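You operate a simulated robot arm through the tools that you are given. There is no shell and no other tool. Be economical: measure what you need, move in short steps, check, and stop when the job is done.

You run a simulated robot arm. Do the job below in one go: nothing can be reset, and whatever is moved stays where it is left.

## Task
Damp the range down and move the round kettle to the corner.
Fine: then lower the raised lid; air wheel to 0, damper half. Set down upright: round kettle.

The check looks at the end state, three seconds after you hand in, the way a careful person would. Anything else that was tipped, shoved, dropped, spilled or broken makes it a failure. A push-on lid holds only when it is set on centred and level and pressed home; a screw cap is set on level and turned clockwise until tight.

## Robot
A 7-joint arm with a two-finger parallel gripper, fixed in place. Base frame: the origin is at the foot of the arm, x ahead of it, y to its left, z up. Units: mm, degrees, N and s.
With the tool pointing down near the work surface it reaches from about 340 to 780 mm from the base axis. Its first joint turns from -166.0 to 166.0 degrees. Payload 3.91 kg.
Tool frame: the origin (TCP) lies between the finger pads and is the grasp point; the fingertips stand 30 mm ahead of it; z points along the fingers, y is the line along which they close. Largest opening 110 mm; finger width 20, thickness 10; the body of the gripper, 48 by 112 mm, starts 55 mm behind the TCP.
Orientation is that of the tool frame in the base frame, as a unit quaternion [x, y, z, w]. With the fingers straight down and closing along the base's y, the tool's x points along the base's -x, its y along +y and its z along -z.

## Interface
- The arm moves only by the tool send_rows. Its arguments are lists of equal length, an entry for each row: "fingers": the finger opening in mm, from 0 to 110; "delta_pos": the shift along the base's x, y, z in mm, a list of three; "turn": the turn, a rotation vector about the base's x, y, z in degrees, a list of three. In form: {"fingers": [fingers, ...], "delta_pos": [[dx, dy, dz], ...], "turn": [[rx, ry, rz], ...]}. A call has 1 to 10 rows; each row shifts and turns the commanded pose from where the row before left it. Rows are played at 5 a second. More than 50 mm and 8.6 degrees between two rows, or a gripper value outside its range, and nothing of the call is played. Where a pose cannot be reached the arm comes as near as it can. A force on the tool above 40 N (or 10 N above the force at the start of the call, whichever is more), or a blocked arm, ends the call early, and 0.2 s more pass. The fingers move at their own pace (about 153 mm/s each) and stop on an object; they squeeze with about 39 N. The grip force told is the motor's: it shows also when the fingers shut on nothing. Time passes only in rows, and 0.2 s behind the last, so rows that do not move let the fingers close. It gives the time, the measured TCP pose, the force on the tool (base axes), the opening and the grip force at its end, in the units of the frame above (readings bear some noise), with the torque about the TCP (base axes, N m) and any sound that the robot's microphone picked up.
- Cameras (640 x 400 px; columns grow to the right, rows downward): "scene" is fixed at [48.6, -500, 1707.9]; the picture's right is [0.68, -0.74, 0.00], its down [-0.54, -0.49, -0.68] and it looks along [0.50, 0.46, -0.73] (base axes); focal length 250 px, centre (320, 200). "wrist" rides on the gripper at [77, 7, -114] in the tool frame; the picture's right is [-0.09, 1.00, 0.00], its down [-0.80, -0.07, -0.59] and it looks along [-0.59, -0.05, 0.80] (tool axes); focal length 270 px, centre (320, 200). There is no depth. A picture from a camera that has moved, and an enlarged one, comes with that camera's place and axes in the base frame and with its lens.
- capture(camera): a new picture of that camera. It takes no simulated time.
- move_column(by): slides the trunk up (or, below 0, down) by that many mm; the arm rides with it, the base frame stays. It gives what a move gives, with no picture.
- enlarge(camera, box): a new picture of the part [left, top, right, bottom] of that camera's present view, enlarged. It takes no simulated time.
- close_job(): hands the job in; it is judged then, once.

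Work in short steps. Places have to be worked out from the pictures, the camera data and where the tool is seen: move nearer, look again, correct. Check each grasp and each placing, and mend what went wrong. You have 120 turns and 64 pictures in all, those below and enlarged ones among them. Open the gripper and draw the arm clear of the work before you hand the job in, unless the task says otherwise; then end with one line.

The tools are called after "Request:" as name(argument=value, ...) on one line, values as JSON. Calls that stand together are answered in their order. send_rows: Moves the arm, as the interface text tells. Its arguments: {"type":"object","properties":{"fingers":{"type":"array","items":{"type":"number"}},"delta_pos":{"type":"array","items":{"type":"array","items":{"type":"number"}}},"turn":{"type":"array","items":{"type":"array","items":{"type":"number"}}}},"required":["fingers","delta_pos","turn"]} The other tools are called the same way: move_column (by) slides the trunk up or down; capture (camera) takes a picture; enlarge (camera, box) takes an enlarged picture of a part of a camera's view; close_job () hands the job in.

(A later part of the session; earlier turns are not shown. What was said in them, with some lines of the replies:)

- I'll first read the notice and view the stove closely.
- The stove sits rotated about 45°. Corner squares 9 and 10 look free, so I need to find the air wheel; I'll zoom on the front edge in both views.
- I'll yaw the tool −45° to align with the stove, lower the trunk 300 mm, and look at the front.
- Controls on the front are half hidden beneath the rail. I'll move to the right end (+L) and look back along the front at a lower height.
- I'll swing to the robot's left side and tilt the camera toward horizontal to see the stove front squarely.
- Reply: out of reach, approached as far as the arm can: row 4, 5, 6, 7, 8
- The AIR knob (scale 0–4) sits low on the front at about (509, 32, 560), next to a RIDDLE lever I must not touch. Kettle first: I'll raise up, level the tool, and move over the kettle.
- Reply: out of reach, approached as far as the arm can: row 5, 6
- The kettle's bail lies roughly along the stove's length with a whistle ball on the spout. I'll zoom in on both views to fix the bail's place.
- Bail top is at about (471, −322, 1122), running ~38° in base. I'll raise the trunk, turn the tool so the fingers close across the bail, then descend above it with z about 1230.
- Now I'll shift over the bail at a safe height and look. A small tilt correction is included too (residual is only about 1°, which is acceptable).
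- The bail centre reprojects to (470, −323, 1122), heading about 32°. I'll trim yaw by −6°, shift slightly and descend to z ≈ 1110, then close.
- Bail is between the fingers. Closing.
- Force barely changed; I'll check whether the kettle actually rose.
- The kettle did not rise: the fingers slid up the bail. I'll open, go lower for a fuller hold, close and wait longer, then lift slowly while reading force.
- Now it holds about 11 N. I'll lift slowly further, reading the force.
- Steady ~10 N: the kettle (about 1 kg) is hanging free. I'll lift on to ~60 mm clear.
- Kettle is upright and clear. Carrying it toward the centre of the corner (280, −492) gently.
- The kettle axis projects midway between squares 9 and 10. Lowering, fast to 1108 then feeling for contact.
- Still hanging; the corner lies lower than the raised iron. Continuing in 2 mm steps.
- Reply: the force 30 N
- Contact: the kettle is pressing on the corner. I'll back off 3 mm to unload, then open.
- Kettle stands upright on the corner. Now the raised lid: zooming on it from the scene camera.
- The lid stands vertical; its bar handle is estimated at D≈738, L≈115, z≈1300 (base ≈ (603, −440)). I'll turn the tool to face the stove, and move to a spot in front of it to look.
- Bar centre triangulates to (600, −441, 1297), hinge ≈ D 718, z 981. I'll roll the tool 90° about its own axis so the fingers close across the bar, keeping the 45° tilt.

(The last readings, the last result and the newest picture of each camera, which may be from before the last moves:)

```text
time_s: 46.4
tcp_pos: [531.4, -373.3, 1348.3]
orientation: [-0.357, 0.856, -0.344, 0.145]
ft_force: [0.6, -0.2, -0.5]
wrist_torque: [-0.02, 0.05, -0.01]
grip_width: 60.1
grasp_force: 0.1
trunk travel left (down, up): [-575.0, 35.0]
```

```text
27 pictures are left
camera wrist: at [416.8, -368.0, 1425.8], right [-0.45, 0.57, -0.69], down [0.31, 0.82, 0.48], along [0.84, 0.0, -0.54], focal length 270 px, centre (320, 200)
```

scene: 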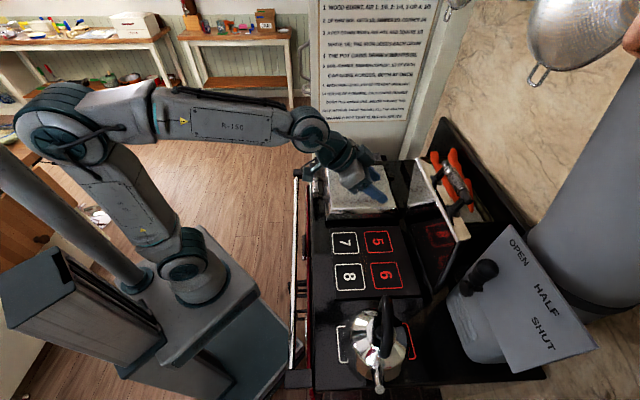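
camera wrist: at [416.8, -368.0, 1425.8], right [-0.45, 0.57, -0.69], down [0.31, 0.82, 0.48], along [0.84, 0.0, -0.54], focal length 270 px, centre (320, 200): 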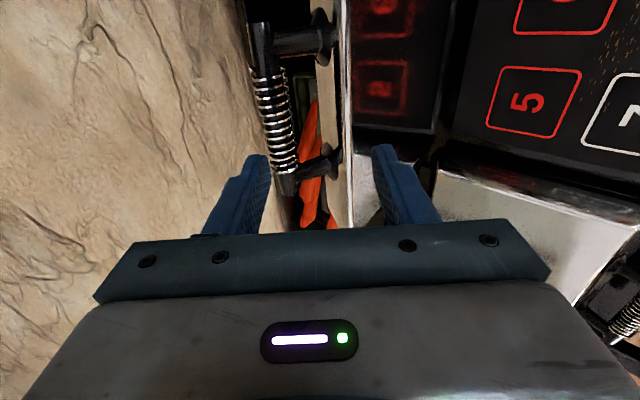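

The bar reprojects at (600, −443, 1298), as estimated. I'll centre on it perpendicular to the tool, then advance along the fingers with opening 44.

Request:
send_rows(fingers=[44, 44, 44, 44], delta_pos=[[17, -17, 24], [15, -15, -21], [15, -15, -21], [0, 0, 0]], turn=[[0, 0, 0], [0, 0, 0], [0, 0, 0], [0, 0, 0]])

Request:
capture(camera="wrist")

```text
time_s: 47.4
tcp_pos: [577.7, -418.3, 1333.3]
orientation: [-0.355, 0.856, -0.346, 0.146]
ft_force: [-0.6, 0.1, -0.3]
wrist_torque: [-0.01, 0.04, -0.01]
grip_width: 44.2
grasp_force: 0.1
trunk travel left (down, up): [-575.0, 35.0]
```

```text
26 pictures are left
camera wrist: at [463.6, -413.7, 1410.3], right [-0.45, 0.57, -0.69], down [0.31, 0.82, 0.48], along [0.84, 0.0, -0.54], focal length 270 px, centre (320, 200)
```

wrist: 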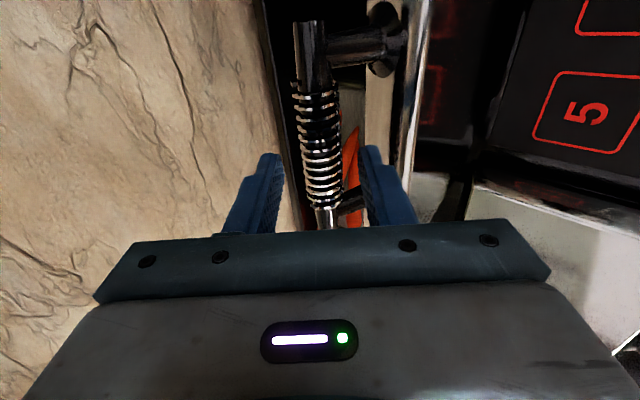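

Bar is centred between the fingers; advancing the last 35 mm and closing.

Request:
send_rows(fingers=[44, 44, 44, 5, 5, 5, 5], delta_pos=[[8.5, -8.5, -12], [8.5, -8.5, -12], [0, 0, 0], [0, 0, 0], [0, 0, 0], [0, 0, 0], [0, 0, 0]], turn=[[0, 0, 0], [0, 0, 0], [0, 0, 0], [0, 0, 0], [0, 0, 0], [0, 0, 0], [0, 0, 0]])

Request:
capture(camera="wrist")

```text
time_s: 49.0
tcp_pos: [593.7, -436.8, 1306.7]
orientation: [-0.356, 0.856, -0.345, 0.144]
ft_force: [-3.0, 1.2, -1.7]
wrist_torque: [0.05, 0.02, -0.05]
grip_width: 23.9
grasp_force: 45.2
trunk travel left (down, up): [-575.0, 35.0]
```

```text
25 pictures are left
camera wrist: at [479.4, -432.3, 1384.3], right [-0.45, 0.57, -0.69], down [0.31, 0.82, 0.48], along [0.84, 0.0, -0.54], focal length 270 px, centre (320, 200)
```

wrist: 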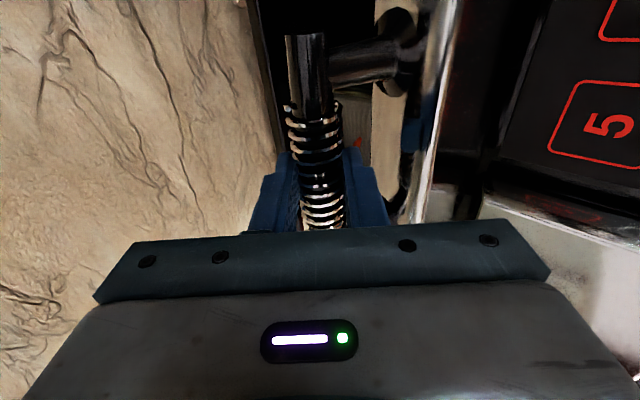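

Bar is gripped (24 mm). I'll start pulling along the estimated arc by 5° and read the force.

Request:
send_rows(fingers=[5, 5, 5], delta_pos=[[-6.5, 6.5, 0], [-6.5, 6.5, 0], [-6.5, 6.5, 0.3]], turn=[[0, 0, 0], [0, 0, 0], [0, 0, 0]])

```text
time_s: 49.8
tcp_pos: [574.9, -418.0, 1305.7]
orientation: [-0.356, 0.857, -0.344, 0.145]
ft_force: [2.7, -5.9, -7.0]
wrist_torque: [0.13, -0.46, 0.34]
grip_width: 23.8
grasp_force: 45.6
trunk travel left (down, up): [-575.0, 35.0]
```

It moves with little force. Continuing to 20°.

Request:
send_rows(fingers=[5, 5, 5, 5, 5, 5], delta_pos=[[-9.8, 9.8, -0.7], [-9.8, 9.8, -1.3], [-9.7, 9.7, -1.8], [-9.6, 9.6, -2.6], [-9.5, 9.5, -3.0], [-9.4, 9.4, -3.7]], turn=[[0, 0, 0], [0, 0, 0], [0, 0, 0], [0, 0, 0], [0, 0, 0], [0, 0, 0]])

Request:
capture(camera="scene")

```text
time_s: 51.2
tcp_pos: [519.4, -361.4, 1292.3]
orientation: [-0.356, 0.858, -0.341, 0.144]
ft_force: [5.5, -8.6, -25.1]
wrist_torque: [0.2, -0.05, -0.01]
grip_width: 23.4
grasp_force: 44.9
trunk travel left (down, up): [-575.0, 35.0]
```

```text
24 pictures are left
```

scene: 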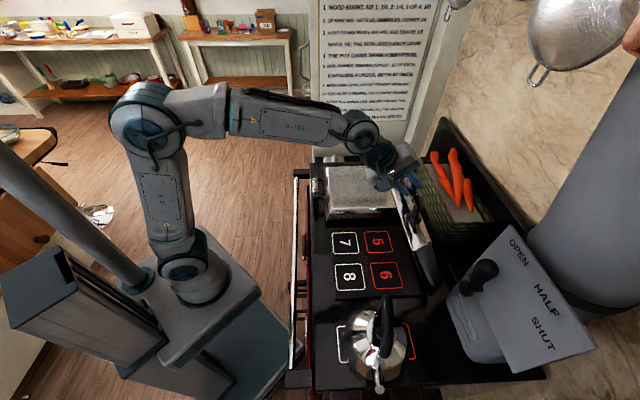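

Downward pull of 25 N suggests my arc is slightly too high; easing 5 mm down and reading again.

Request:
send_rows(fingers=[5, 5], delta_pos=[[0, 0, -3], [0, 0, -3]], turn=[[0, 0, 0], [0, 0, 0]])

```text
time_s: 51.8
tcp_pos: [517.4, -360.3, 1291.6]
orientation: [-0.356, 0.855, -0.347, 0.147]
ft_force: [5.0, -7.2, -3.6]
wrist_torque: [-0.62, 0.21, -0.64]
grip_width: 23.4
grasp_force: 45.9
trunk travel left (down, up): [-575.0, 35.0]
```

The force fell to a few N; the refit arc has a = 10 mm offset. Continuing to 30° with that.

Request:
send_rows(fingers=[5, 5, 5], delta_pos=[[-12.1, 12.1, -5], [-12.2, 12.2, -6.5], [-11.5, 11.5, -8]], turn=[[0, 0, 0], [0, 0, 0], [0, 0, 0]])

```text
time_s: 52.6
tcp_pos: [479.8, -323.3, 1270.0]
orientation: [-0.355, 0.856, -0.345, 0.147]
ft_force: [-2.5, -1.7, 6.8]
wrist_torque: [-0.13, -0.39, 0.14]
grip_width: 23.7
grasp_force: 44.6
trunk travel left (down, up): [-575.0, 35.0]
```

Following well. On to 50°.

Request:
send_rows(fingers=[5, 5, 5, 5], delta_pos=[[-16.5, 16.5, -14.1], [-15.8, 15.8, -16.1], [-14.8, 14.8, -18], [-13.7, 13.7, -19.7]], turn=[[0, 0, 0], [0, 0, 0], [0, 0, 0], [0, 0, 0]])

```text
time_s: 53.6
tcp_pos: [416.3, -260.3, 1198.6]
orientation: [-0.355, 0.857, -0.344, 0.143]
ft_force: [-4.5, -3.6, 1.2]
wrist_torque: [-0.46, -0.03, -0.08]
grip_width: 23.9
grasp_force: 45.2
trunk travel left (down, up): [-575.0, 35.0]
```

Still on the arc with low force. On to 70°.

Request:
send_rows(fingers=[5, 5, 5, 5], delta_pos=[[-9.2, 9.2, -18.4], [-11, 11, -22.8], [-9.5, 9.5, -24.1], [-8, 8, -25.1]], turn=[[0, 0, 0], [0, 0, 0], [0, 0, 0], [0, 0, 0]])

Request:
capture(camera="scene")

```text
time_s: 54.6
tcp_pos: [377.9, -220.0, 1110.4]
orientation: [-0.357, 0.856, -0.344, 0.145]
ft_force: [-16.6, 5.2, 5.9]
wrist_torque: [0.04, -0.04, 0.38]
grip_width: 23.7
grasp_force: 44.9
trunk travel left (down, up): [-575.0, 35.0]
```

```text
23 pictures are left
```

scene: 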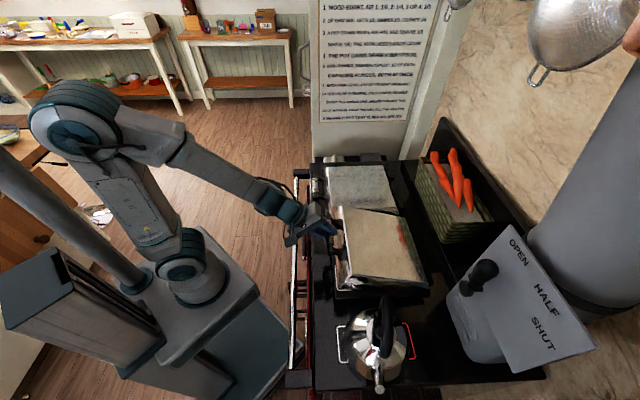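

Lid nearly down, clear of kettle and the other lid. Continuing to about 83° with a slight outward correction.

Request:
send_rows(fingers=[5, 5, 5, 5, 5], delta_pos=[[-4, 4, -14], [-3, 3, -14], [-2.5, 2.5, -14], [-2, 2, -13], [-2, 2, -12]], turn=[[0, 0, 0], [0, 0, 0], [0, 0, 0], [0, 0, 0], [0, 0, 0]])

```text
time_s: 55.8
tcp_pos: [394.1, -222.9, 1066.1]
orientation: [-0.355, 0.856, -0.346, 0.144]
ft_force: [-25.1, 17.0, 15.1]
wrist_torque: [-1.47, -0.96, -0.43]
grip_width: 24.3
grasp_force: 19.2
out of reach, approached as far as the arm can: row 1, 2, 3, 4, 5
trunk travel left (down, up): [-575.0, 35.0]
stopped in row 5: the force on the tool passed its limit (the readings are from after the stop); the commanded pose is now the measured one
```

The arm ran into its inner reach limit with the tilted tool, and pushed off the arc. Checking the grip before re-orienting.

Request:
capture(camera="wrist")

Request:
enlarge(camera="scene", box=[270, 150, 450, 320])

```text
22 pictures are left
camera wrist: at [280.8, -218.3, 1142.8], right [-0.44, 0.57, -0.69], down [0.31, 0.82, 0.48], along [0.84, 0.0, -0.54], focal length 270 px, centre (320, 200)
```

wrist: 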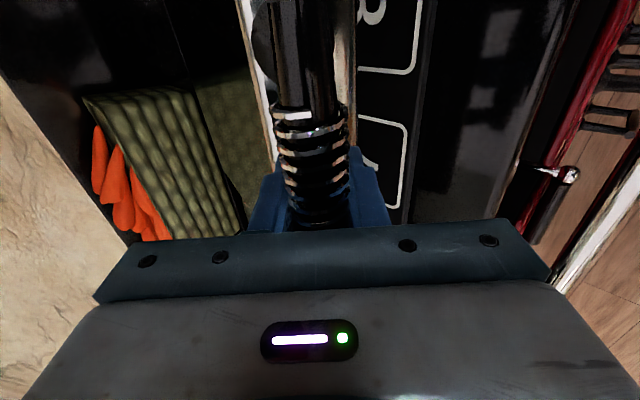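

```text
2.35 times, centred on (360, 235) of scene
camera zoom: at [48.6, -500.0, 1707.9], right [0.68, -0.74, 0.0], down [-0.54, -0.49, -0.68], along [0.5, 0.46, -0.73], focal length 587 px, centre (226, 118)
```

zoom: 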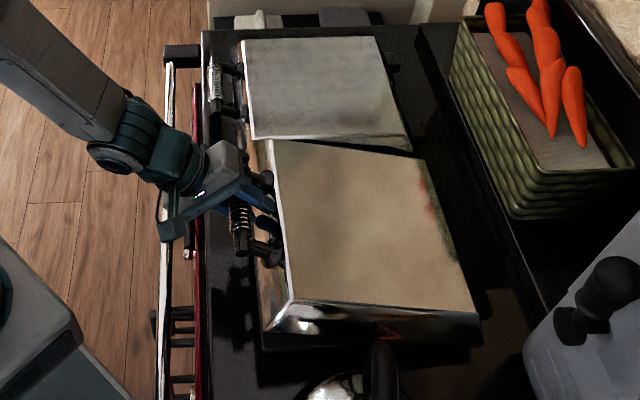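

Grip is still good (bar deep in the fingers), lid at ~77°. I'll rotate the tool toward vertical by 30° about the bar to bring the wrist back into reach.

Request:
send_rows(fingers=[5, 5, 5, 5], delta_pos=[[-1, 0, 0], [-2, 1, -1], [-2, 1, -1], [-2, 1, -1]], turn=[[5.3, 5.3, 0], [5.3, 5.3, 0], [5.3, 5.3, 0], [5.3, 5.3, 0]])

```text
time_s: 56.2
tcp_pos: [394.1, -220.7, 1065.8]
orientation: [-0.372, 0.875, -0.287, 0.118]
ft_force: [-26.1, 27.4, 17.4]
wrist_torque: [-1.22, -2.01, -0.2]
grip_width: 31.0
grasp_force: 26.2
out of reach, approached as far as the arm can: row 2
trunk travel left (down, up): [-575.0, 35.0]
stopped in row 2: the force on the tool passed its limit (the readings are from after the stop); the commanded pose is now the measured one
```

The wrist is jammed at its inner limit and the bar pushes back. Since the lid showed almost no weight along the arc (balanced hinge), I'll open the fingers gently and see whether it stays.

Request:
send_rows(fingers=[36, 44, 55], delta_pos=[[0, 0, 0], [0, 0, 0], [0, 0, 0]], turn=[[0, 0, 0], [0, 0, 0], [0, 0, 0]])

Request:
enlarge(camera="scene", box=[270, 150, 450, 320])

Request:
capture(camera="wrist")

```text
time_s: 56.9
tcp_pos: [389.8, -217.9, 1060.7]
orientation: [-0.375, 0.876, -0.281, 0.116]
ft_force: [-31.9, 31.1, 15.0]
wrist_torque: [-0.28, -0.19, -0.04]
grip_width: 41.1
grasp_force: 0.2
trunk travel left (down, up): [-575.0, 35.0]
stopped in row 3: the force on the tool passed its limit (the readings are from after the stop); the commanded pose is now the measured one
```

```text
2.35 times, centred on (360, 235) of scene
camera zoom: at [48.6, -500.0, 1707.9], right [0.68, -0.74, 0.0], down [-0.54, -0.49, -0.68], along [0.5, 0.46, -0.73], focal length 587 px, centre (226, 118)
```

zoom: 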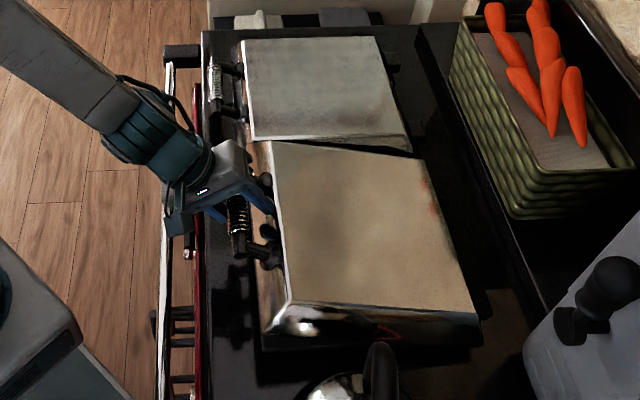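

```text
19 pictures are left
camera wrist: at [285.7, -222.8, 1151.2], right [-0.53, 0.62, -0.58], down [0.35, 0.78, 0.52], along [0.77, 0.07, -0.63], focal length 270 px, centre (320, 200)
```

wrist: 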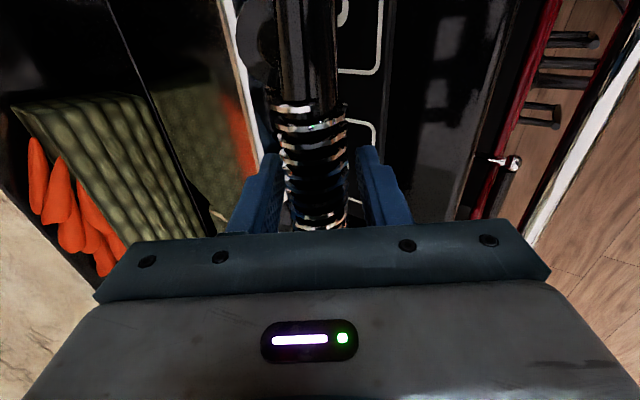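

Lid stays up by itself. The fingertips press against the lid's front edge, so I'll back off along the tool axis.

Request:
send_rows(fingers=[50, 56, 60], delta_pos=[[-4, 4, 6], [-4, 4, 6], [-4, 4, 6]], turn=[[0, 0, 0], [0, 0, 0], [0, 0, 0]])

```text
time_s: 57.7
tcp_pos: [385.8, -212.4, 1080.2]
orientation: [-0.374, 0.876, -0.282, 0.114]
ft_force: [0.4, -0.3, -0.3]
wrist_torque: [-0.01, -0.01, -0.02]
grip_width: 60.1
grasp_force: 0.0
trunk travel left (down, up): [-575.0, 35.0]
```

Free now. Retreating further up and back until clear of the bar, then turning the tool vertical.

Request:
send_rows(fingers=[60, 60, 60, 60], delta_pos=[[-6, 6, 12], [-6, 6, 14], [-3, 3, 20], [0, 0, 30]], turn=[[0, 0, 0], [0, 0, 0], [0, 0, 0], [0, 0, 0]])

Request:
send_rows(fingers=[40, 20, 0, 0, 0], delta_pos=[[5, -5, 15], [5, -5, 15], [5, -5, 10], [5, -5, 0], [5, -5, 0]], turn=[[5.3, 5.3, 0], [5.3, 5.3, 0], [5.3, 5.3, 0], [5.3, 5.3, 0], [4.8, 4.8, 0]])

Request:
capture(camera="wrist")

```text
time_s: 58.7
tcp_pos: [368.5, -199.1, 1155.6]
orientation: [-0.373, 0.877, -0.282, 0.115]
ft_force: [0.1, 0.0, 0.8]
wrist_torque: [0.03, 0.0, 0.02]
grip_width: 59.9
grasp_force: 0.2
trunk travel left (down, up): [-575.0, 35.0]
```

```text
time_s: 59.9
tcp_pos: [395.2, -222.5, 1192.1]
orientation: [-0.392, 0.92, 0.013, -0.004]
ft_force: [-0.5, 0.2, 0.3]
wrist_torque: [0.02, -0.02, -0.03]
grip_width: 0.1
grasp_force: 37.9
trunk travel left (down, up): [-575.0, 35.0]
```

```text
18 pictures are left
camera wrist: at [338.7, -274.9, 1306.7], right [-0.66, 0.75, 0.03], down [0.62, 0.52, 0.59], along [0.43, 0.41, -0.8], focal length 270 px, centre (320, 200)
```

wrist: 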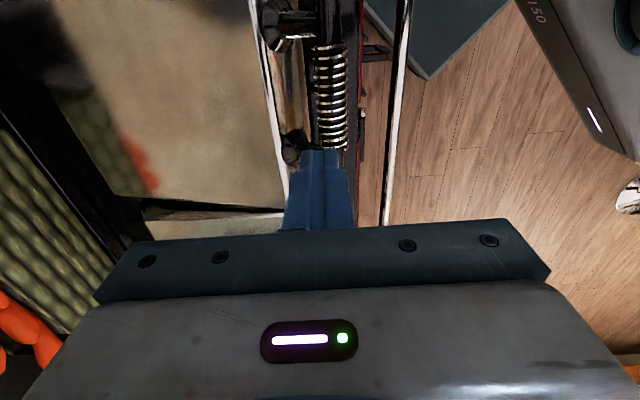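

Lid sits at ~77° and holds. With the closed fingertips I'll press down on the lid's top just behind its front edge (D≈485, L≈112).

Request:
send_rows(fingers=[0, 0, 0, 0], delta_pos=[[27, -41, 0], [0, 0, -25], [0, 0, -25], [0, 0, -20]], turn=[[0, 0, 0], [0, 0, 0], [0, 0, 0], [0, 0, 0]])

Request:
send_rows(fingers=[0, 0, 0, 0, 0, 0, 0], delta_pos=[[0, 0, -5], [0, 0, -5], [0, 0, -5], [0, 0, -5], [0, 0, -5], [0, 0, -5], [0, 0, -5]], turn=[[0, 0, 0], [0, 0, 0], [0, 0, 0], [0, 0, 0], [0, 0, 0], [0, 0, 0], [0, 0, 0]])

```text
time_s: 60.9
tcp_pos: [423.4, -262.7, 1123.6]
orientation: [-0.392, 0.92, 0.011, -0.003]
ft_force: [0.2, 0.5, -0.6]
wrist_torque: [0.0, -0.01, 0.02]
grip_width: 0.0
grasp_force: 37.3
trunk travel left (down, up): [-575.0, 35.0]
```

```text
time_s: 62.5
tcp_pos: [422.1, -262.8, 1088.5]
orientation: [-0.391, 0.92, 0.011, -0.004]
ft_force: [1.3, 0.7, 2.5]
wrist_torque: [0.06, 0.02, -0.05]
grip_width: 0.1
grasp_force: 38.1
trunk travel left (down, up): [-575.0, 35.0]
```

Light contact (2.5 N) with the lid moving. Continuing down.

Request:
send_rows(fingers=[0, 0, 0, 0, 0, 0, 0, 0], delta_pos=[[0, 0, -4], [0, 0, -4], [0, 0, -4], [0, 0, -4], [0, 0, -4], [0, 0, -4], [0, 0, -4], [0, 0, -4]], turn=[[0, 0, 0], [0, 0, 0], [0, 0, 0], [0, 0, 0], [0, 0, 0], [0, 0, 0], [0, 0, 0], [0, 0, 0]])

```text
time_s: 64.3
tcp_pos: [421.3, -264.6, 1057.7]
orientation: [-0.391, 0.92, 0.011, -0.004]
ft_force: [0.0, 1.1, -0.4]
wrist_torque: [0.0, 0.04, -0.03]
grip_width: 0.0
grasp_force: 37.2
trunk travel left (down, up): [-575.0, 35.0]
```

Request:
send_rows(fingers=[0, 0, 0, 0, 0, 0, 0, 0], delta_pos=[[0, 0, -4], [0, 0, -4], [0, 0, -4], [0, 0, -4], [0, 0, -3], [0, 0, -3], [0, 0, -3], [0, 0, -3]], turn=[[0, 0, 0], [0, 0, 0], [0, 0, 0], [0, 0, 0], [0, 0, 0], [0, 0, 0], [0, 0, 0], [0, 0, 0]])

Request:
enlarge(camera="scene", box=[290, 150, 470, 320])

```text
time_s: 66.1
tcp_pos: [422.1, -262.3, 1030.2]
orientation: [-0.392, 0.92, 0.01, -0.003]
ft_force: [-1.2, 0.4, 0.3]
wrist_torque: [0.03, 0.03, 0.03]
grip_width: 0.0
grasp_force: 37.6
trunk travel left (down, up): [-575.0, 35.0]
```

```text
2.35 times, centred on (380, 235) of scene
camera zoom: at [48.6, -500.0, 1707.9], right [0.68, -0.74, 0.0], down [-0.54, -0.49, -0.68], along [0.5, 0.46, -0.73], focal length 587 px, centre (179, 118)
```

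zoom: 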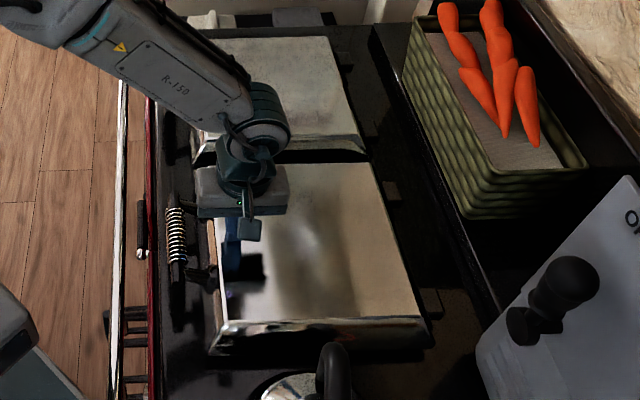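

The lid looks down; pressing further to confirm it is seated.

Request:
send_rows(fingers=[0, 0, 0, 0, 0, 0, 0, 0], delta_pos=[[0, 0, -3], [0, 0, -3], [0, 0, -3], [0, 0, -3], [0, 0, -2], [0, 0, -2], [0, 0, -2], [0, 0, -2]], turn=[[0, 0, 0], [0, 0, 0], [0, 0, 0], [0, 0, 0], [0, 0, 0], [0, 0, 0], [0, 0, 0], [0, 0, 0]])

```text
time_s: 67.2
tcp_pos: [421.9, -262.9, 1023.7]
orientation: [-0.392, 0.92, 0.006, -0.001]
ft_force: [-10.0, 6.5, 19.3]
wrist_torque: [-0.01, 0.31, -0.06]
grip_width: 0.0
grasp_force: 37.8
trunk travel left (down, up): [-575.0, 35.0]
stopped in row 5: the force on the tool passed its limit (the readings are from after the stop); the commanded pose is now the measured one
```

Seated solidly (contact at fingertip z ≈ 994). Now for the air wheel: I'll retract up, turn yaw back to face the stove and move to the front near L≈385.

Request:
send_rows(fingers=[0, 0, 0, 0], delta_pos=[[0, 0, 20], [0, 0, 40], [0, 0, 45], [0, 0, 45]], turn=[[0, 0, 0], [0, 0, 0], [0, 0, 0], [0, 0, 0]])

Request:
send_rows(fingers=[60, 60, 60, 60, 60, 60, 60, 60, 60, 60], delta_pos=[[1, 37, 0], [1, 37, 0], [1, 37, 0], [1, 37, 0], [1, 37, 0], [1, 37, 0], [1, 37, 0], [1, 37, 0], [1, 37, 0], [1, 37, 0]], turn=[[0, 0, -8.5], [0, 0, -8.5], [0, 0, -8.5], [0, 0, -8.5], [0, 0, -8.5], [0, 0, -8.5], [0, 0, -8.5], [0, 0, -8.5], [0, 0, -8.5], [0, 0, -8.5]])

Request:
capture(camera="scene")

```text
time_s: 68.2
tcp_pos: [424.7, -263.8, 1170.0]
orientation: [-0.393, 0.919, 0.008, -0.001]
ft_force: [-0.9, 0.0, -0.1]
wrist_torque: [0.01, 0.03, 0.03]
grip_width: 0.2
grasp_force: 37.5
trunk travel left (down, up): [-575.0, 35.0]
```

```text
time_s: 70.3
tcp_pos: [432.2, 105.0, 1172.1]
orientation: [0.333, 0.943, 0.006, 0.004]
ft_force: [-1.0, 0.2, 0.1]
wrist_torque: [0.01, -0.02, -0.01]
grip_width: 59.9
grasp_force: 0.1
trunk travel left (down, up): [-575.0, 35.0]
```

```text
16 pictures are left
```

scene: 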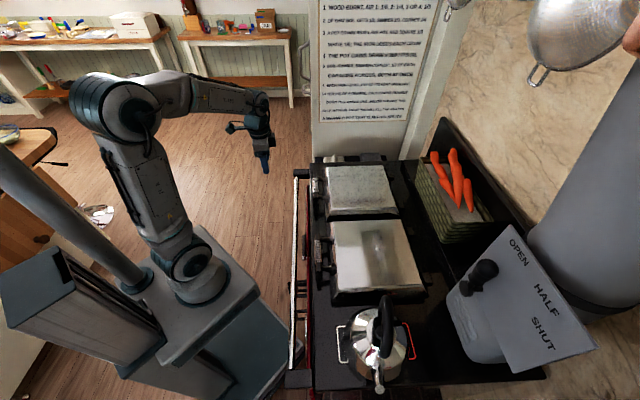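

Both lids are closed, kettle upright. Now pitching the tool toward horizontal (facing the stove front) while lowering.

Request:
send_rows(fingers=[60, 60, 60, 60, 60, 60, 60, 60, 60, 60], delta_pos=[[0, 0, -30], [0, 0, -30], [0, 0, -30], [0, 0, -30], [0, 0, -30], [0, 0, -20], [0, 0, -10], [0, 0, 0], [0, 0, 0], [0, 0, 0]], turn=[[0, 0, -6], [-5.8, -5.8, 0], [-5.8, -5.8, 0], [-5.8, -5.8, 0], [-5.8, -5.8, 0], [-5.8, -5.8, 0], [-5.8, -5.8, 0], [-5.8, -5.8, 0], [-5.8, -5.8, 0], [-5.8, -5.8, 0]])

```text
time_s: 72.5
tcp_pos: [433.1, 108.9, 992.2]
orientation: [0.299, 0.739, -0.225, 0.56]
ft_force: [-1.2, 0.8, 0.4]
wrist_torque: [0.02, 0.04, 0.01]
grip_width: 60.1
grasp_force: 0.0
trunk travel left (down, up): [-575.0, 35.0]
```

Reached. Lowering the trunk 370 mm to bring the tool level with the air wheel and looking.

Request:
move_column(by=-370)

Request:
capture(camera="wrist")

```text
time_s: 76.1
tcp_pos: [434.9, 106.7, 620.7]
orientation: [0.301, 0.74, -0.226, 0.558]
ft_force: [0.1, 0.8, -0.9]
wrist_torque: [0.0, -0.03, 0.0]
grip_width: 59.9
grasp_force: 0.1
trunk travel left (down, up): [-205.0, 405.0]
```

```text
15 pictures are left
camera wrist: at [345.1, 203.0, 578.9], right [0.71, 0.7, 0.09], down [-0.3, 0.19, 0.93], along [0.64, -0.69, 0.35], focal length 270 px, centre (320, 200)
```

wrist: 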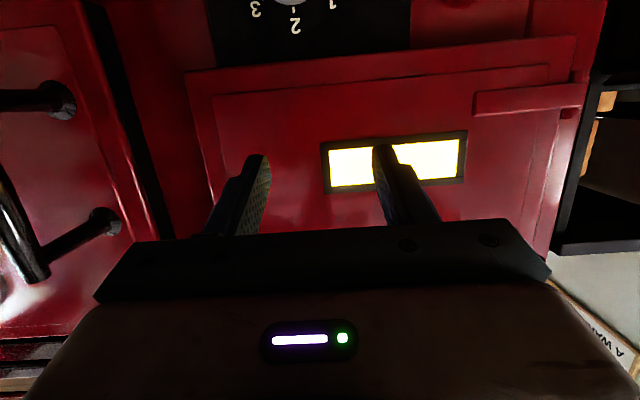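

The image is inverted (camera under the tool); the wheel is just below view, with 2 at its top. Lowering 110 mm more.

Request:
move_column(by=-110)

Request:
capture(camera="wrist")

```text
time_s: 77.5
tcp_pos: [434.9, 106.3, 511.0]
orientation: [0.301, 0.739, -0.227, 0.557]
ft_force: [1.0, -0.4, -0.4]
wrist_torque: [-0.01, 0.01, -0.01]
grip_width: 60.0
grasp_force: 0.0
trunk travel left (down, up): [-95.0, 515.0]
```

```text
14 pictures are left
camera wrist: at [345.1, 202.9, 468.9], right [0.71, 0.7, 0.09], down [-0.3, 0.19, 0.93], along [0.64, -0.69, 0.35], focal length 270 px, centre (320, 200)
```

wrist: 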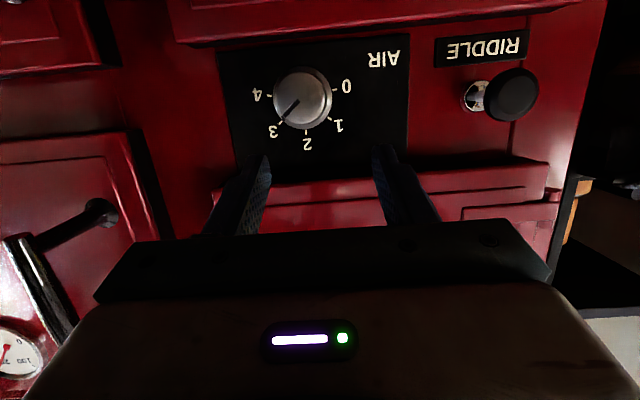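

The wheel reads 3; centre ≈ L 370, z 467, knob face D≈370; 0 lies 150° counter-clockwise as seen from the front. I'll level the tool, centre on the knob axis, open to 84 and look.

Request:
send_rows(fingers=[84, 84, 84, 84, 84], delta_pos=[[-4, -4, -10], [-5, -5, -10], [0, 0, -12], [0, 0, -12], [0, 0, 0]], turn=[[-5.7, -5.7, 0], [-5.7, -5.7, 0], [0, 0, 0], [0, 0, 0], [0, 0, 0]])

Request:
send_rows(fingers=[84, 84, 84], delta_pos=[[20, -20, 0], [15, -15, 0], [15, -15, 0]], turn=[[0, 0, 0], [0, 0, 0], [0, 0, 0]])

Request:
capture(camera="wrist")

```text
time_s: 78.8
tcp_pos: [426.0, 99.1, 468.0]
orientation: [0.265, 0.655, -0.267, 0.656]
ft_force: [0.4, -0.5, 0.0]
wrist_torque: [0.01, -0.01, -0.02]
grip_width: 84.2
grasp_force: 0.0
trunk travel left (down, up): [-95.0, 515.0]
```

```text
time_s: 79.5
tcp_pos: [476.3, 48.1, 466.6]
orientation: [0.264, 0.655, -0.267, 0.655]
ft_force: [0.1, 0.0, -0.1]
wrist_torque: [0.04, -0.01, -0.03]
grip_width: 83.9
grasp_force: 0.1
trunk travel left (down, up): [-95.0, 515.0]
```

```text
13 pictures are left
camera wrist: at [398.7, 133.2, 389.3], right [0.69, 0.72, 0.09], down [-0.48, 0.37, 0.8], along [0.54, -0.6, 0.59], focal length 270 px, centre (320, 200)
```

wrist: 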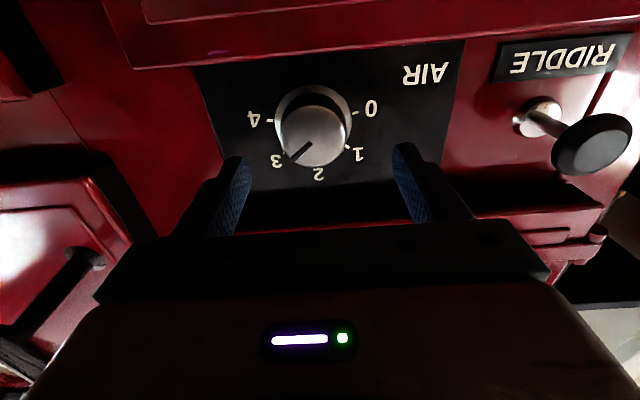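

Knob front face at D≈375, L≈366, z≈467; tool is aligned. Advancing 58 mm and closing on the knob.

Request:
send_rows(fingers=[84, 84, 84, 84], delta_pos=[[12, -18, 0], [13, -13, 0], [10, -10, 0], [3, -3, 0]], turn=[[0, 0, 0], [0, 0, 0], [0, 0, 0], [0, 0, 0]])

Request:
send_rows(fingers=[50, 25, 25, 25], delta_pos=[[0, 0, 0], [0, 0, 0], [0, 0, 0], [0, 0, 0]], turn=[[0, 0, 0], [0, 0, 0], [0, 0, 0], [0, 0, 0]])

Request:
capture(camera="wrist")

```text
time_s: 80.5
tcp_pos: [513.3, 4.6, 467.2]
orientation: [0.265, 0.655, -0.267, 0.655]
ft_force: [-0.9, -0.4, -0.2]
wrist_torque: [-0.03, -0.02, 0.01]
grip_width: 84.1
grasp_force: 0.1
trunk travel left (down, up): [-95.0, 515.0]
```

```text
time_s: 81.5
tcp_pos: [515.0, 5.4, 467.2]
orientation: [0.264, 0.656, -0.266, 0.656]
ft_force: [16.4, 5.0, 3.3]
wrist_torque: [0.35, 0.35, -0.78]
grip_width: 48.2
grasp_force: 44.8
trunk travel left (down, up): [-95.0, 515.0]
```

```text
12 pictures are left
camera wrist: at [436.2, 89.5, 390.0], right [0.69, 0.72, 0.09], down [-0.48, 0.36, 0.8], along [0.54, -0.59, 0.59], focal length 270 px, centre (320, 200)
```

wrist: 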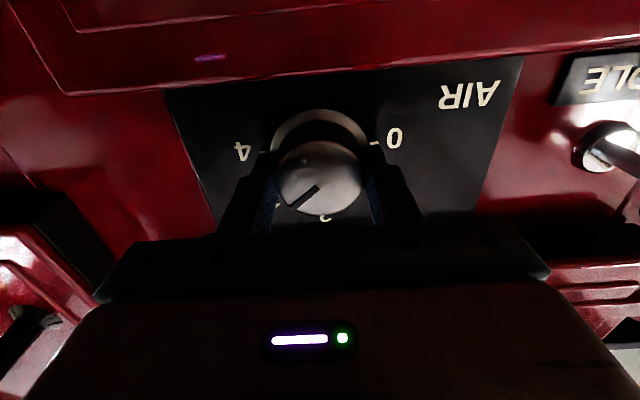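

Well centred on the knob (48 mm). Easing the sideways load and turning counter-clockwise (seen from front) 24° as a test.

Request:
send_rows(fingers=[25, 25, 25, 25], delta_pos=[[2, 2, 0], [0, 0, 0], [0, 0, 0], [0, 0, 0]], turn=[[0, 0, 0], [-5.66, 5.66, 0], [-5.66, 5.66, 0], [-5.66, 5.66, 0]])

```text
time_s: 82.5
tcp_pos: [513.9, 5.3, 467.4]
orientation: [0.123, 0.697, -0.398, 0.583]
ft_force: [-7.4, 7.5, 1.1]
wrist_torque: [-0.33, -0.35, -1.48]
grip_width: 48.2
grasp_force: 45.0
trunk travel left (down, up): [-95.0, 515.0]
```

Turns freely. Continuing 80° more.

Request:
send_rows(fingers=[25, 25, 25, 25, 25, 25, 25, 25, 25, 25], delta_pos=[[0, 0, 0], [0, 0, 0], [0, 0, 0], [0, 0, 0], [0, 0, 0], [0, 0, 0], [0, 0, 0], [0, 0, 0], [0, 0, 0], [0, 0, 0]], turn=[[-5.66, 5.66, 0], [-5.66, 5.66, 0], [-5.66, 5.66, 0], [-5.66, 5.66, 0], [-5.66, 5.66, 0], [-5.66, 5.66, 0], [-5.66, 5.66, 0], [-5.66, 5.66, 0], [-5.66, 5.66, 0], [-5.66, 5.66, 0]])

Request:
capture(camera="wrist")

```text
time_s: 84.8
tcp_pos: [515.4, 6.0, 466.9]
orientation: [0.352, -0.619, 0.677, -0.184]
ft_force: [-17.8, 0.2, -10.9]
wrist_torque: [-0.53, -0.56, 0.11]
grip_width: 47.8
grasp_force: 44.7
trunk travel left (down, up): [-95.0, 515.0]
```

```text
11 pictures are left
camera wrist: at [381.1, 32.8, 480.9], right [-0.13, -0.1, -0.99], down [0.14, 0.98, -0.12], along [0.98, -0.15, -0.11], focal length 270 px, centre (320, 200)
```

wrist: 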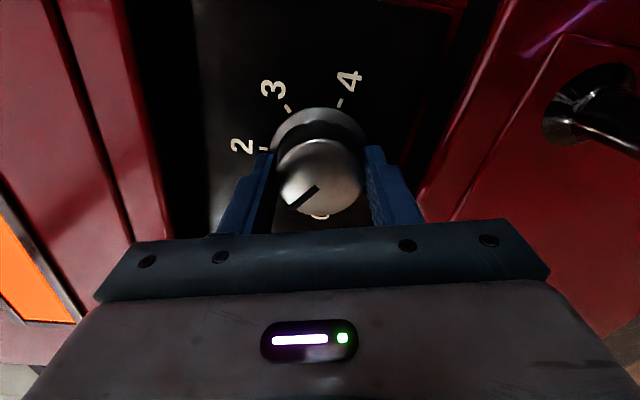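

Knob turns with the gripper; 46° remain. Turning on.

Request:
send_rows(fingers=[25, 25, 25, 25, 25, 25, 25], delta_pos=[[0, 0, 0], [0, 0, 0], [0, 0, 0], [0, 0, 0], [0, 0, 0], [0, 0, 0], [0, 0, 0]], turn=[[-5.66, 5.66, 0], [-5.66, 5.66, 0], [-5.66, 5.66, 0], [-5.66, 5.66, 0], [-5.66, 5.66, 0], [-4.24, 4.24, 0], [0, 0, 0]])

Request:
capture(camera="wrist")

```text
time_s: 86.3
tcp_pos: [515.4, 5.4, 465.3]
orientation: [0.563, -0.434, 0.696, 0.099]
ft_force: [-13.2, -7.2, -21.2]
wrist_torque: [0.7, 0.15, 0.95]
grip_width: 48.2
grasp_force: 45.1
trunk travel left (down, up): [-95.0, 515.0]
```

```text
10 pictures are left
camera wrist: at [404.6, 56.0, 530.7], right [-0.59, -0.57, -0.57], down [-0.09, 0.75, -0.65], along [0.8, -0.34, -0.5], focal length 270 px, centre (320, 200)
```

wrist: 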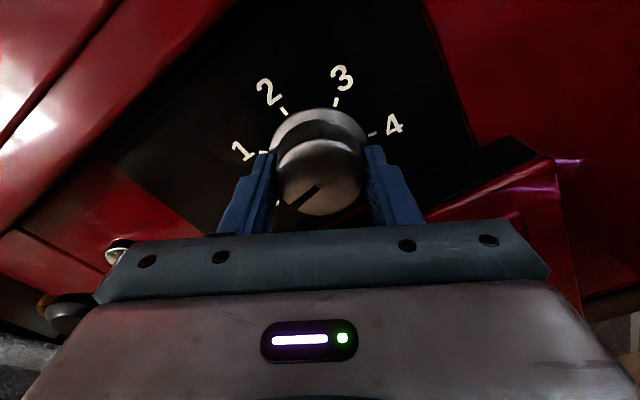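

It looks on 0. Releasing and backing off to check.

Request:
send_rows(fingers=[60, 84, 84, 84, 84, 84], delta_pos=[[0, 0, 0], [0, 0, 0], [-10, 10, 0], [-20, 20, 0], [-20, 20, 0], [-20, 20, 0]], turn=[[0, 0, 0], [0, 0, 0], [0, 0, 0], [0, 0, 0], [0, 0, 0], [0, 0, 0]])

Request:
enlarge(camera="wrist", box=[200, 60, 440, 210])

```text
time_s: 87.8
tcp_pos: [448.0, 76.0, 468.1]
orientation: [0.562, -0.435, 0.697, 0.097]
ft_force: [-0.2, -0.2, 0.3]
wrist_torque: [0.04, -0.01, 0.01]
grip_width: 84.0
grasp_force: 0.1
trunk travel left (down, up): [-95.0, 515.0]
```

```text
2.67 times, centred on (320, 135) of wrist
camera zoom: at [336.6, 126.6, 531.3], right [-0.59, -0.57, -0.57], down [-0.09, 0.75, -0.66], along [0.8, -0.34, -0.5], focal length 721 px, centre (320, 373)
```

zoom: 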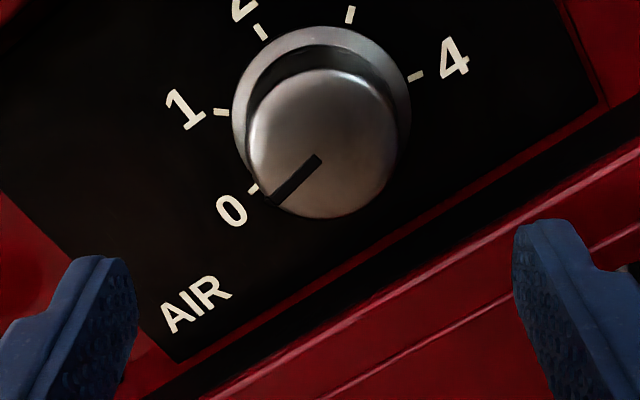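

The pointer lines up with the 0 mark. Now I'll unroll the tool and retreat from the front.

Request:
send_rows(fingers=[60, 60, 60, 60, 60, 60, 60, 60, 60, 60], delta_pos=[[-5, 5, 0], [-5, 5, 0], [-5, 5, 0], [-5, 5, 0], [0, 0, 0], [0, 0, 0], [0, 0, 0], [0, 0, 0], [0, 0, 0], [0, 0, 0]], turn=[[5.9, -5.9, 0], [5.9, -5.9, 0], [5.9, -5.9, 0], [5.9, -5.9, 0], [5.9, -5.9, 0], [5.9, -5.9, 0], [5.9, -5.9, 0], [5.9, -5.9, 0], [5.9, -5.9, 0], [5.9, -5.9, 0]])

Request:
send_rows(fingers=[60, 60, 60, 60, 60, 60, 60, 60], delta_pos=[[0, 0, 0], [0, 0, 0], [0, 0, 0], [0, 0, 0], [0, 0, 0], [0, 0, 0], [0, 0, 0], [0, 0, 0]], turn=[[5.9, -5.9, 0], [5.9, -5.9, 0], [5.9, -5.9, 0], [5.9, -5.9, 0], [5.9, -5.9, 0], [5.9, -5.9, 0], [5.9, -5.9, 0], [5.7, -5.7, 0]])

Request:
move_column(by=480)

```text
time_s: 90.0
tcp_pos: [425.4, 96.1, 467.5]
orientation: [-0.137, 0.699, -0.58, 0.396]
ft_force: [0.3, -0.1, -0.1]
wrist_torque: [0.0, 0.0, 0.0]
grip_width: 60.2
grasp_force: 0.1
trunk travel left (down, up): [-95.0, 515.0]
```

```text
time_s: 91.8
tcp_pos: [427.3, 87.8, 467.7]
orientation: [0.275, 0.655, -0.273, 0.649]
ft_force: [0.2, -0.5, 0.3]
wrist_torque: [-0.01, -0.02, -0.01]
grip_width: 60.0
grasp_force: 0.1
trunk travel left (down, up): [-95.0, 515.0]
```

```text
refused: 480 is not a number from -400 to 400
```

Request:
move_column(by=400)

Request:
move_column(by=115)

Request:
enlarge(camera="scene", box=[400, 220, 600, 380])

```text
time_s: 95.6
tcp_pos: [427.6, 87.2, 868.5]
orientation: [0.271, 0.652, -0.275, 0.653]
ft_force: [0.2, -0.3, 0.1]
wrist_torque: [0.01, -0.01, 0.01]
grip_width: 60.1
grasp_force: 0.0
trunk travel left (down, up): [-495.0, 115.0]
```

```text
time_s: 97.0
tcp_pos: [429.1, 86.6, 983.5]
orientation: [0.27, 0.652, -0.276, 0.653]
ft_force: [0.1, 0.1, 1.1]
wrist_torque: [0.01, 0.03, 0.0]
grip_width: 60.0
grasp_force: 0.0
trunk travel left (down, up): [-610.0, 0.0]
```

```text
2.50 times, centred on (500, 300) of scene
camera zoom: at [48.6, -500.0, 1707.9], right [0.68, -0.74, 0.0], down [-0.54, -0.49, -0.68], along [0.5, 0.46, -0.73], focal length 624 px, centre (-130, -50)
```

zoom: 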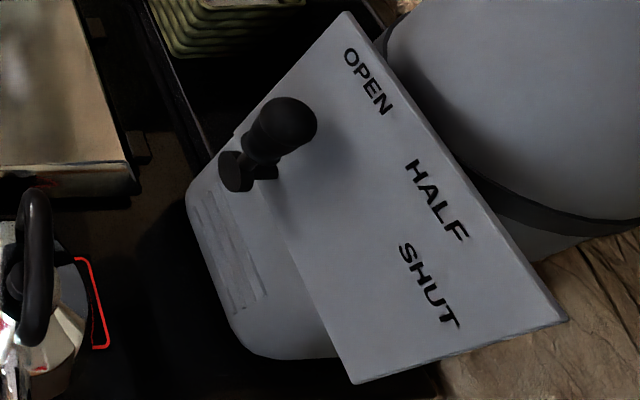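

Triangulation: the damper plate is vertical at D≈745; lever pivot ≈ (L −108, z 1192), lever upright at OPEN with its grip near z 1268, D≈712. HALF lies ~28–30° toward −L. Raising the tool first, staying horizontal.

Request:
send_rows(fingers=[60, 60, 60, 60, 60, 60, 60], delta_pos=[[0, 0, 45], [0, 0, 45], [0, 0, 45], [0, 0, 45], [0, 0, 45], [0, 0, 45], [0, 0, 40]], turn=[[0, 0, 0], [0, 0, 0], [0, 0, 0], [0, 0, 0], [0, 0, 0], [0, 0, 0], [0, 0, 0]])

Request:
send_rows(fingers=[60, 60, 60, 60, 60, 60, 60, 60, 60, 60], delta_pos=[[-8, -46, 0], [-8, -46, 0], [-8, -46, 0], [-8, -46, 0], [-8, -46, 0], [-8, -46, 0], [-8, -46, 0], [-8, -46, 0], [-8, -46, 0], [-8, -46, 0]], turn=[[0, 0, 0], [0, 0, 0], [0, 0, 0], [0, 0, 0], [0, 0, 0], [0, 0, 0], [0, 0, 0], [0, 0, 0], [0, 0, 0], [0, 0, 0]])

```text
time_s: 98.6
tcp_pos: [426.6, 95.9, 1294.4]
orientation: [0.264, 0.655, -0.268, 0.655]
ft_force: [0.7, 0.2, -0.1]
wrist_torque: [-0.02, 0.03, -0.03]
grip_width: 59.7
grasp_force: 0.2
trunk travel left (down, up): [-610.0, 0.0]
```

```text
time_s: 100.8
tcp_pos: [398.9, -347.3, 1326.8]
orientation: [0.264, 0.655, -0.267, 0.655]
ft_force: [-0.6, -0.4, 0.7]
wrist_torque: [-0.04, 0.03, 0.02]
grip_width: 60.1
grasp_force: 0.1
out of reach, approached as far as the arm can: row 3, 4, 5, 6
trunk travel left (down, up): [-610.0, 0.0]
```

Request:
send_rows(fingers=[60, 60, 60, 60], delta_pos=[[-20, -31, 0], [-20, -31, 0], [-20, -31, 0], [-10, -31, 0]], turn=[[0, 0, 0], [0, 0, 0], [0, 0, 0], [0, 0, 0]])

Request:
capture(camera="wrist")

```text
time_s: 101.8
tcp_pos: [330.2, -471.8, 1330.9]
orientation: [0.264, 0.655, -0.268, 0.655]
ft_force: [-0.8, -0.8, 0.0]
wrist_torque: [0.0, -0.02, 0.01]
grip_width: 60.1
grasp_force: 0.0
trunk travel left (down, up): [-610.0, 0.0]
```

```text
7 pictures are left
camera wrist: at [252.5, -387.6, 1253.5], right [0.69, 0.72, 0.08], down [-0.47, 0.37, 0.8], along [0.54, -0.59, 0.59], focal length 270 px, centre (320, 200)
```

wrist: 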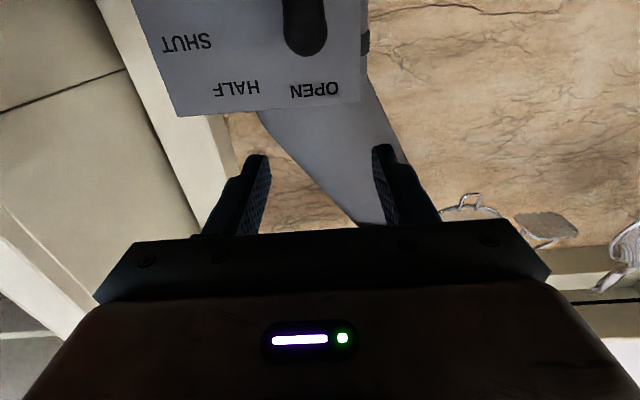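

Labels confirm: HALF at about 30° from the upright lever. Lowering to the grip height and approaching to D≈660.

Request:
send_rows(fingers=[60, 60, 60, 60, 60], delta_pos=[[-2, -2, -34], [-2, -2, -33], [22, -22, 0], [22, -22, 0], [22, -22, 0]], turn=[[0, 0, 0], [0, 0, 0], [0, 0, 0], [0, 0, 0], [0, 0, 0]])

Request:
capture(camera="wrist")

```text
time_s: 103.0
tcp_pos: [395.1, -540.8, 1262.8]
orientation: [0.263, 0.656, -0.267, 0.655]
ft_force: [1.6, -0.9, -1.0]
wrist_torque: [0.01, -0.03, 0.02]
grip_width: 60.0
grasp_force: 0.0
trunk travel left (down, up): [-610.0, 0.0]
```

```text
6 pictures are left
camera wrist: at [315.9, -456.7, 1184.6], right [0.69, 0.72, 0.08], down [-0.47, 0.37, 0.8], along [0.54, -0.59, 0.59], focal length 270 px, centre (320, 200)
```

wrist: 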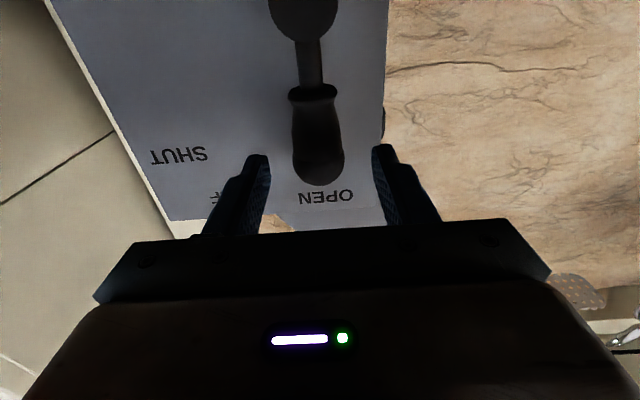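

Grip centre at (L −105, z 1262), pivot at (L −106, z 1186). Advancing 40 mm and closing on the grip.

Request:
send_rows(fingers=[60, 60, 60, 15, 15, 15], delta_pos=[[14, -15, 0], [13, -15, 0], [0, 0, 0], [0, 0, 0], [0, 0, 0], [0, 0, 0]], turn=[[0, 0, 0], [0, 0, 0], [0, 0, 0], [0, 0, 0], [0, 0, 0], [0, 0, 0]])

```text
time_s: 104.4
tcp_pos: [420.8, -569.8, 1263.7]
orientation: [0.264, 0.655, -0.268, 0.655]
ft_force: [0.5, -1.4, 0.3]
wrist_torque: [0.23, -0.28, -0.01]
grip_width: 31.7
grasp_force: 45.2
trunk travel left (down, up): [-610.0, 0.0]
```

Gripped (32 mm). Swinging the lever along its arc toward −L by 29°, turning the tool with it.

Request:
send_rows(fingers=[15, 15, 15, 15, 15], delta_pos=[[-6.9, -6.9, -0.6], [-6.8, -6.8, -1.9], [-6.6, -6.6, -3], [-6.3, -6.3, -4.2], [0, 0, 0]], turn=[[5.13, -5.13, 0], [5.13, -5.13, 0], [5.13, -5.13, 0], [5.13, -5.13, 0], [0, 0, 0]])

Request:
enlarge(camera="scene", box=[420, 220, 600, 370])

```text
time_s: 105.6
tcp_pos: [394.8, -596.8, 1252.7]
orientation: [0.418, 0.567, -0.095, 0.703]
ft_force: [7.1, -2.6, -1.2]
wrist_torque: [-0.25, -0.53, -0.17]
grip_width: 31.7
grasp_force: 44.8
trunk travel left (down, up): [-610.0, 0.0]
```

```text
2.67 times, centred on (510, 295) of scene
camera zoom: at [48.6, -500.0, 1707.9], right [0.68, -0.74, 0.0], down [-0.54, -0.49, -0.68], along [0.5, 0.46, -0.73], focal length 666 px, centre (-187, -53)
```

zoom: 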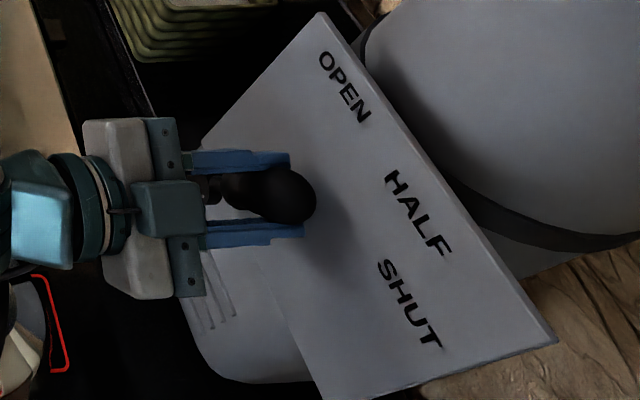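

Lever moved smoothly and points toward HALF. Opening and backing straight off.

Request:
send_rows(fingers=[45, 60, 60, 60, 60, 60], delta_pos=[[0, 0, 0], [0, 0, 0], [-15, 15, 0], [-20, 20, 0], [-25, 25, 10], [-25, 25, 20]], turn=[[0, 0, 0], [0, 0, 0], [0, 0, 0], [0, 0, 0], [0, 0, 0], [0, 0, 0]])

Request:
capture(camera="wrist")

```text
time_s: 107.0
tcp_pos: [309.0, -511.7, 1286.1]
orientation: [0.419, 0.566, -0.097, 0.704]
ft_force: [-0.1, 0.9, -0.2]
wrist_torque: [-0.01, -0.02, 0.0]
grip_width: 59.9
grasp_force: 0.1
trunk travel left (down, up): [-610.0, 0.0]
```

```text
4 pictures are left
camera wrist: at [255.8, -400.8, 1220.4], right [0.58, 0.6, 0.56], down [-0.74, 0.1, 0.66], along [0.34, -0.79, 0.5], focal length 270 px, centre (320, 200)
```

wrist: 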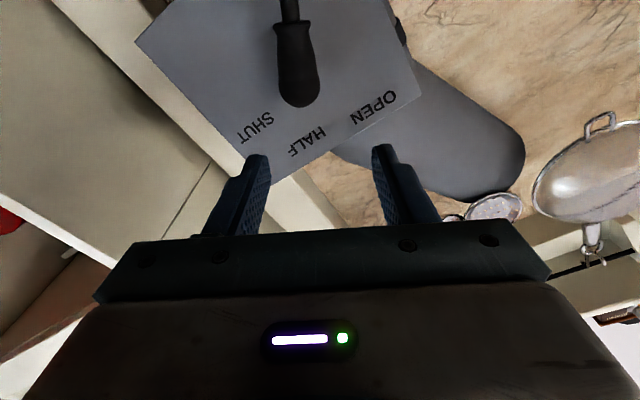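

The lever points at HALF. Drawing the arm up and back clear of the work, then a final look.

Request:
send_rows(fingers=[60, 60, 60, 60, 60, 60, 60], delta_pos=[[-10, 15, 10], [-10, 25, 10], [0, 40, 10], [0, 40, 10], [5, 45, 10], [5, 45, 10], [5, 45, 10]], turn=[[0, 0, 0], [-5, 5, 0], [-5, 5, 0], [-5, 5, 0], [-5, 5, 0], [0, 0, 0], [0, 0, 0]])

Request:
capture(camera="scene")

```text
time_s: 108.6
tcp_pos: [319.3, -280.8, 1383.9]
orientation: [0.269, 0.654, -0.264, 0.656]
ft_force: [0.5, 0.2, -0.2]
wrist_torque: [0.0, 0.03, -0.03]
grip_width: 59.9
grasp_force: 0.0
out of reach, approached as far as the arm can: row 5, 6, 7
trunk travel left (down, up): [-610.0, 0.0]
```

```text
3 pictures are left
```

scene: 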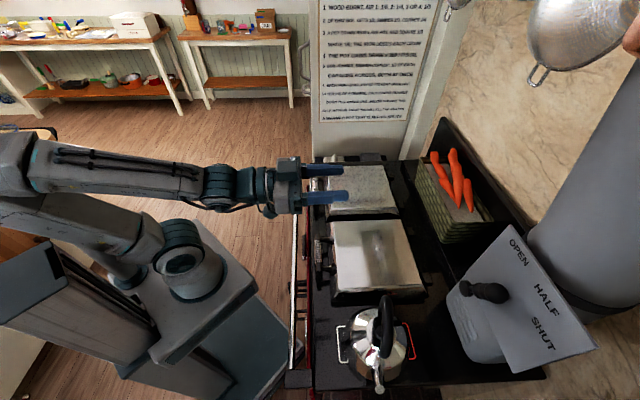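

Everything looks in place; one close check of the lid and kettle.

Request:
enlarge(camera="scene", box=[300, 200, 520, 400])

```text
2.00 times, centred on (410, 300) of scene
camera zoom: at [48.6, -500.0, 1707.9], right [0.68, -0.74, 0.0], down [-0.54, -0.49, -0.68], along [0.5, 0.46, -0.73], focal length 499 px, centre (140, 0)
```

zoom: 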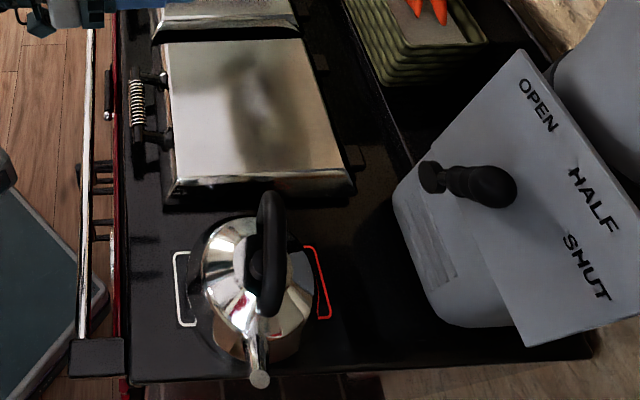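

The kettle is upright on the corner, both lids are down, the air wheel is at 0 and the damper is at half. The arm is clear, so I'm handing in.

Request:
close_job()

```text
The job is handed in.
```

The round kettle is upright on the corner between squares 9 and 10, the raised lid is down, the air wheel is at 0 and the damper is at half; the job is handed in.
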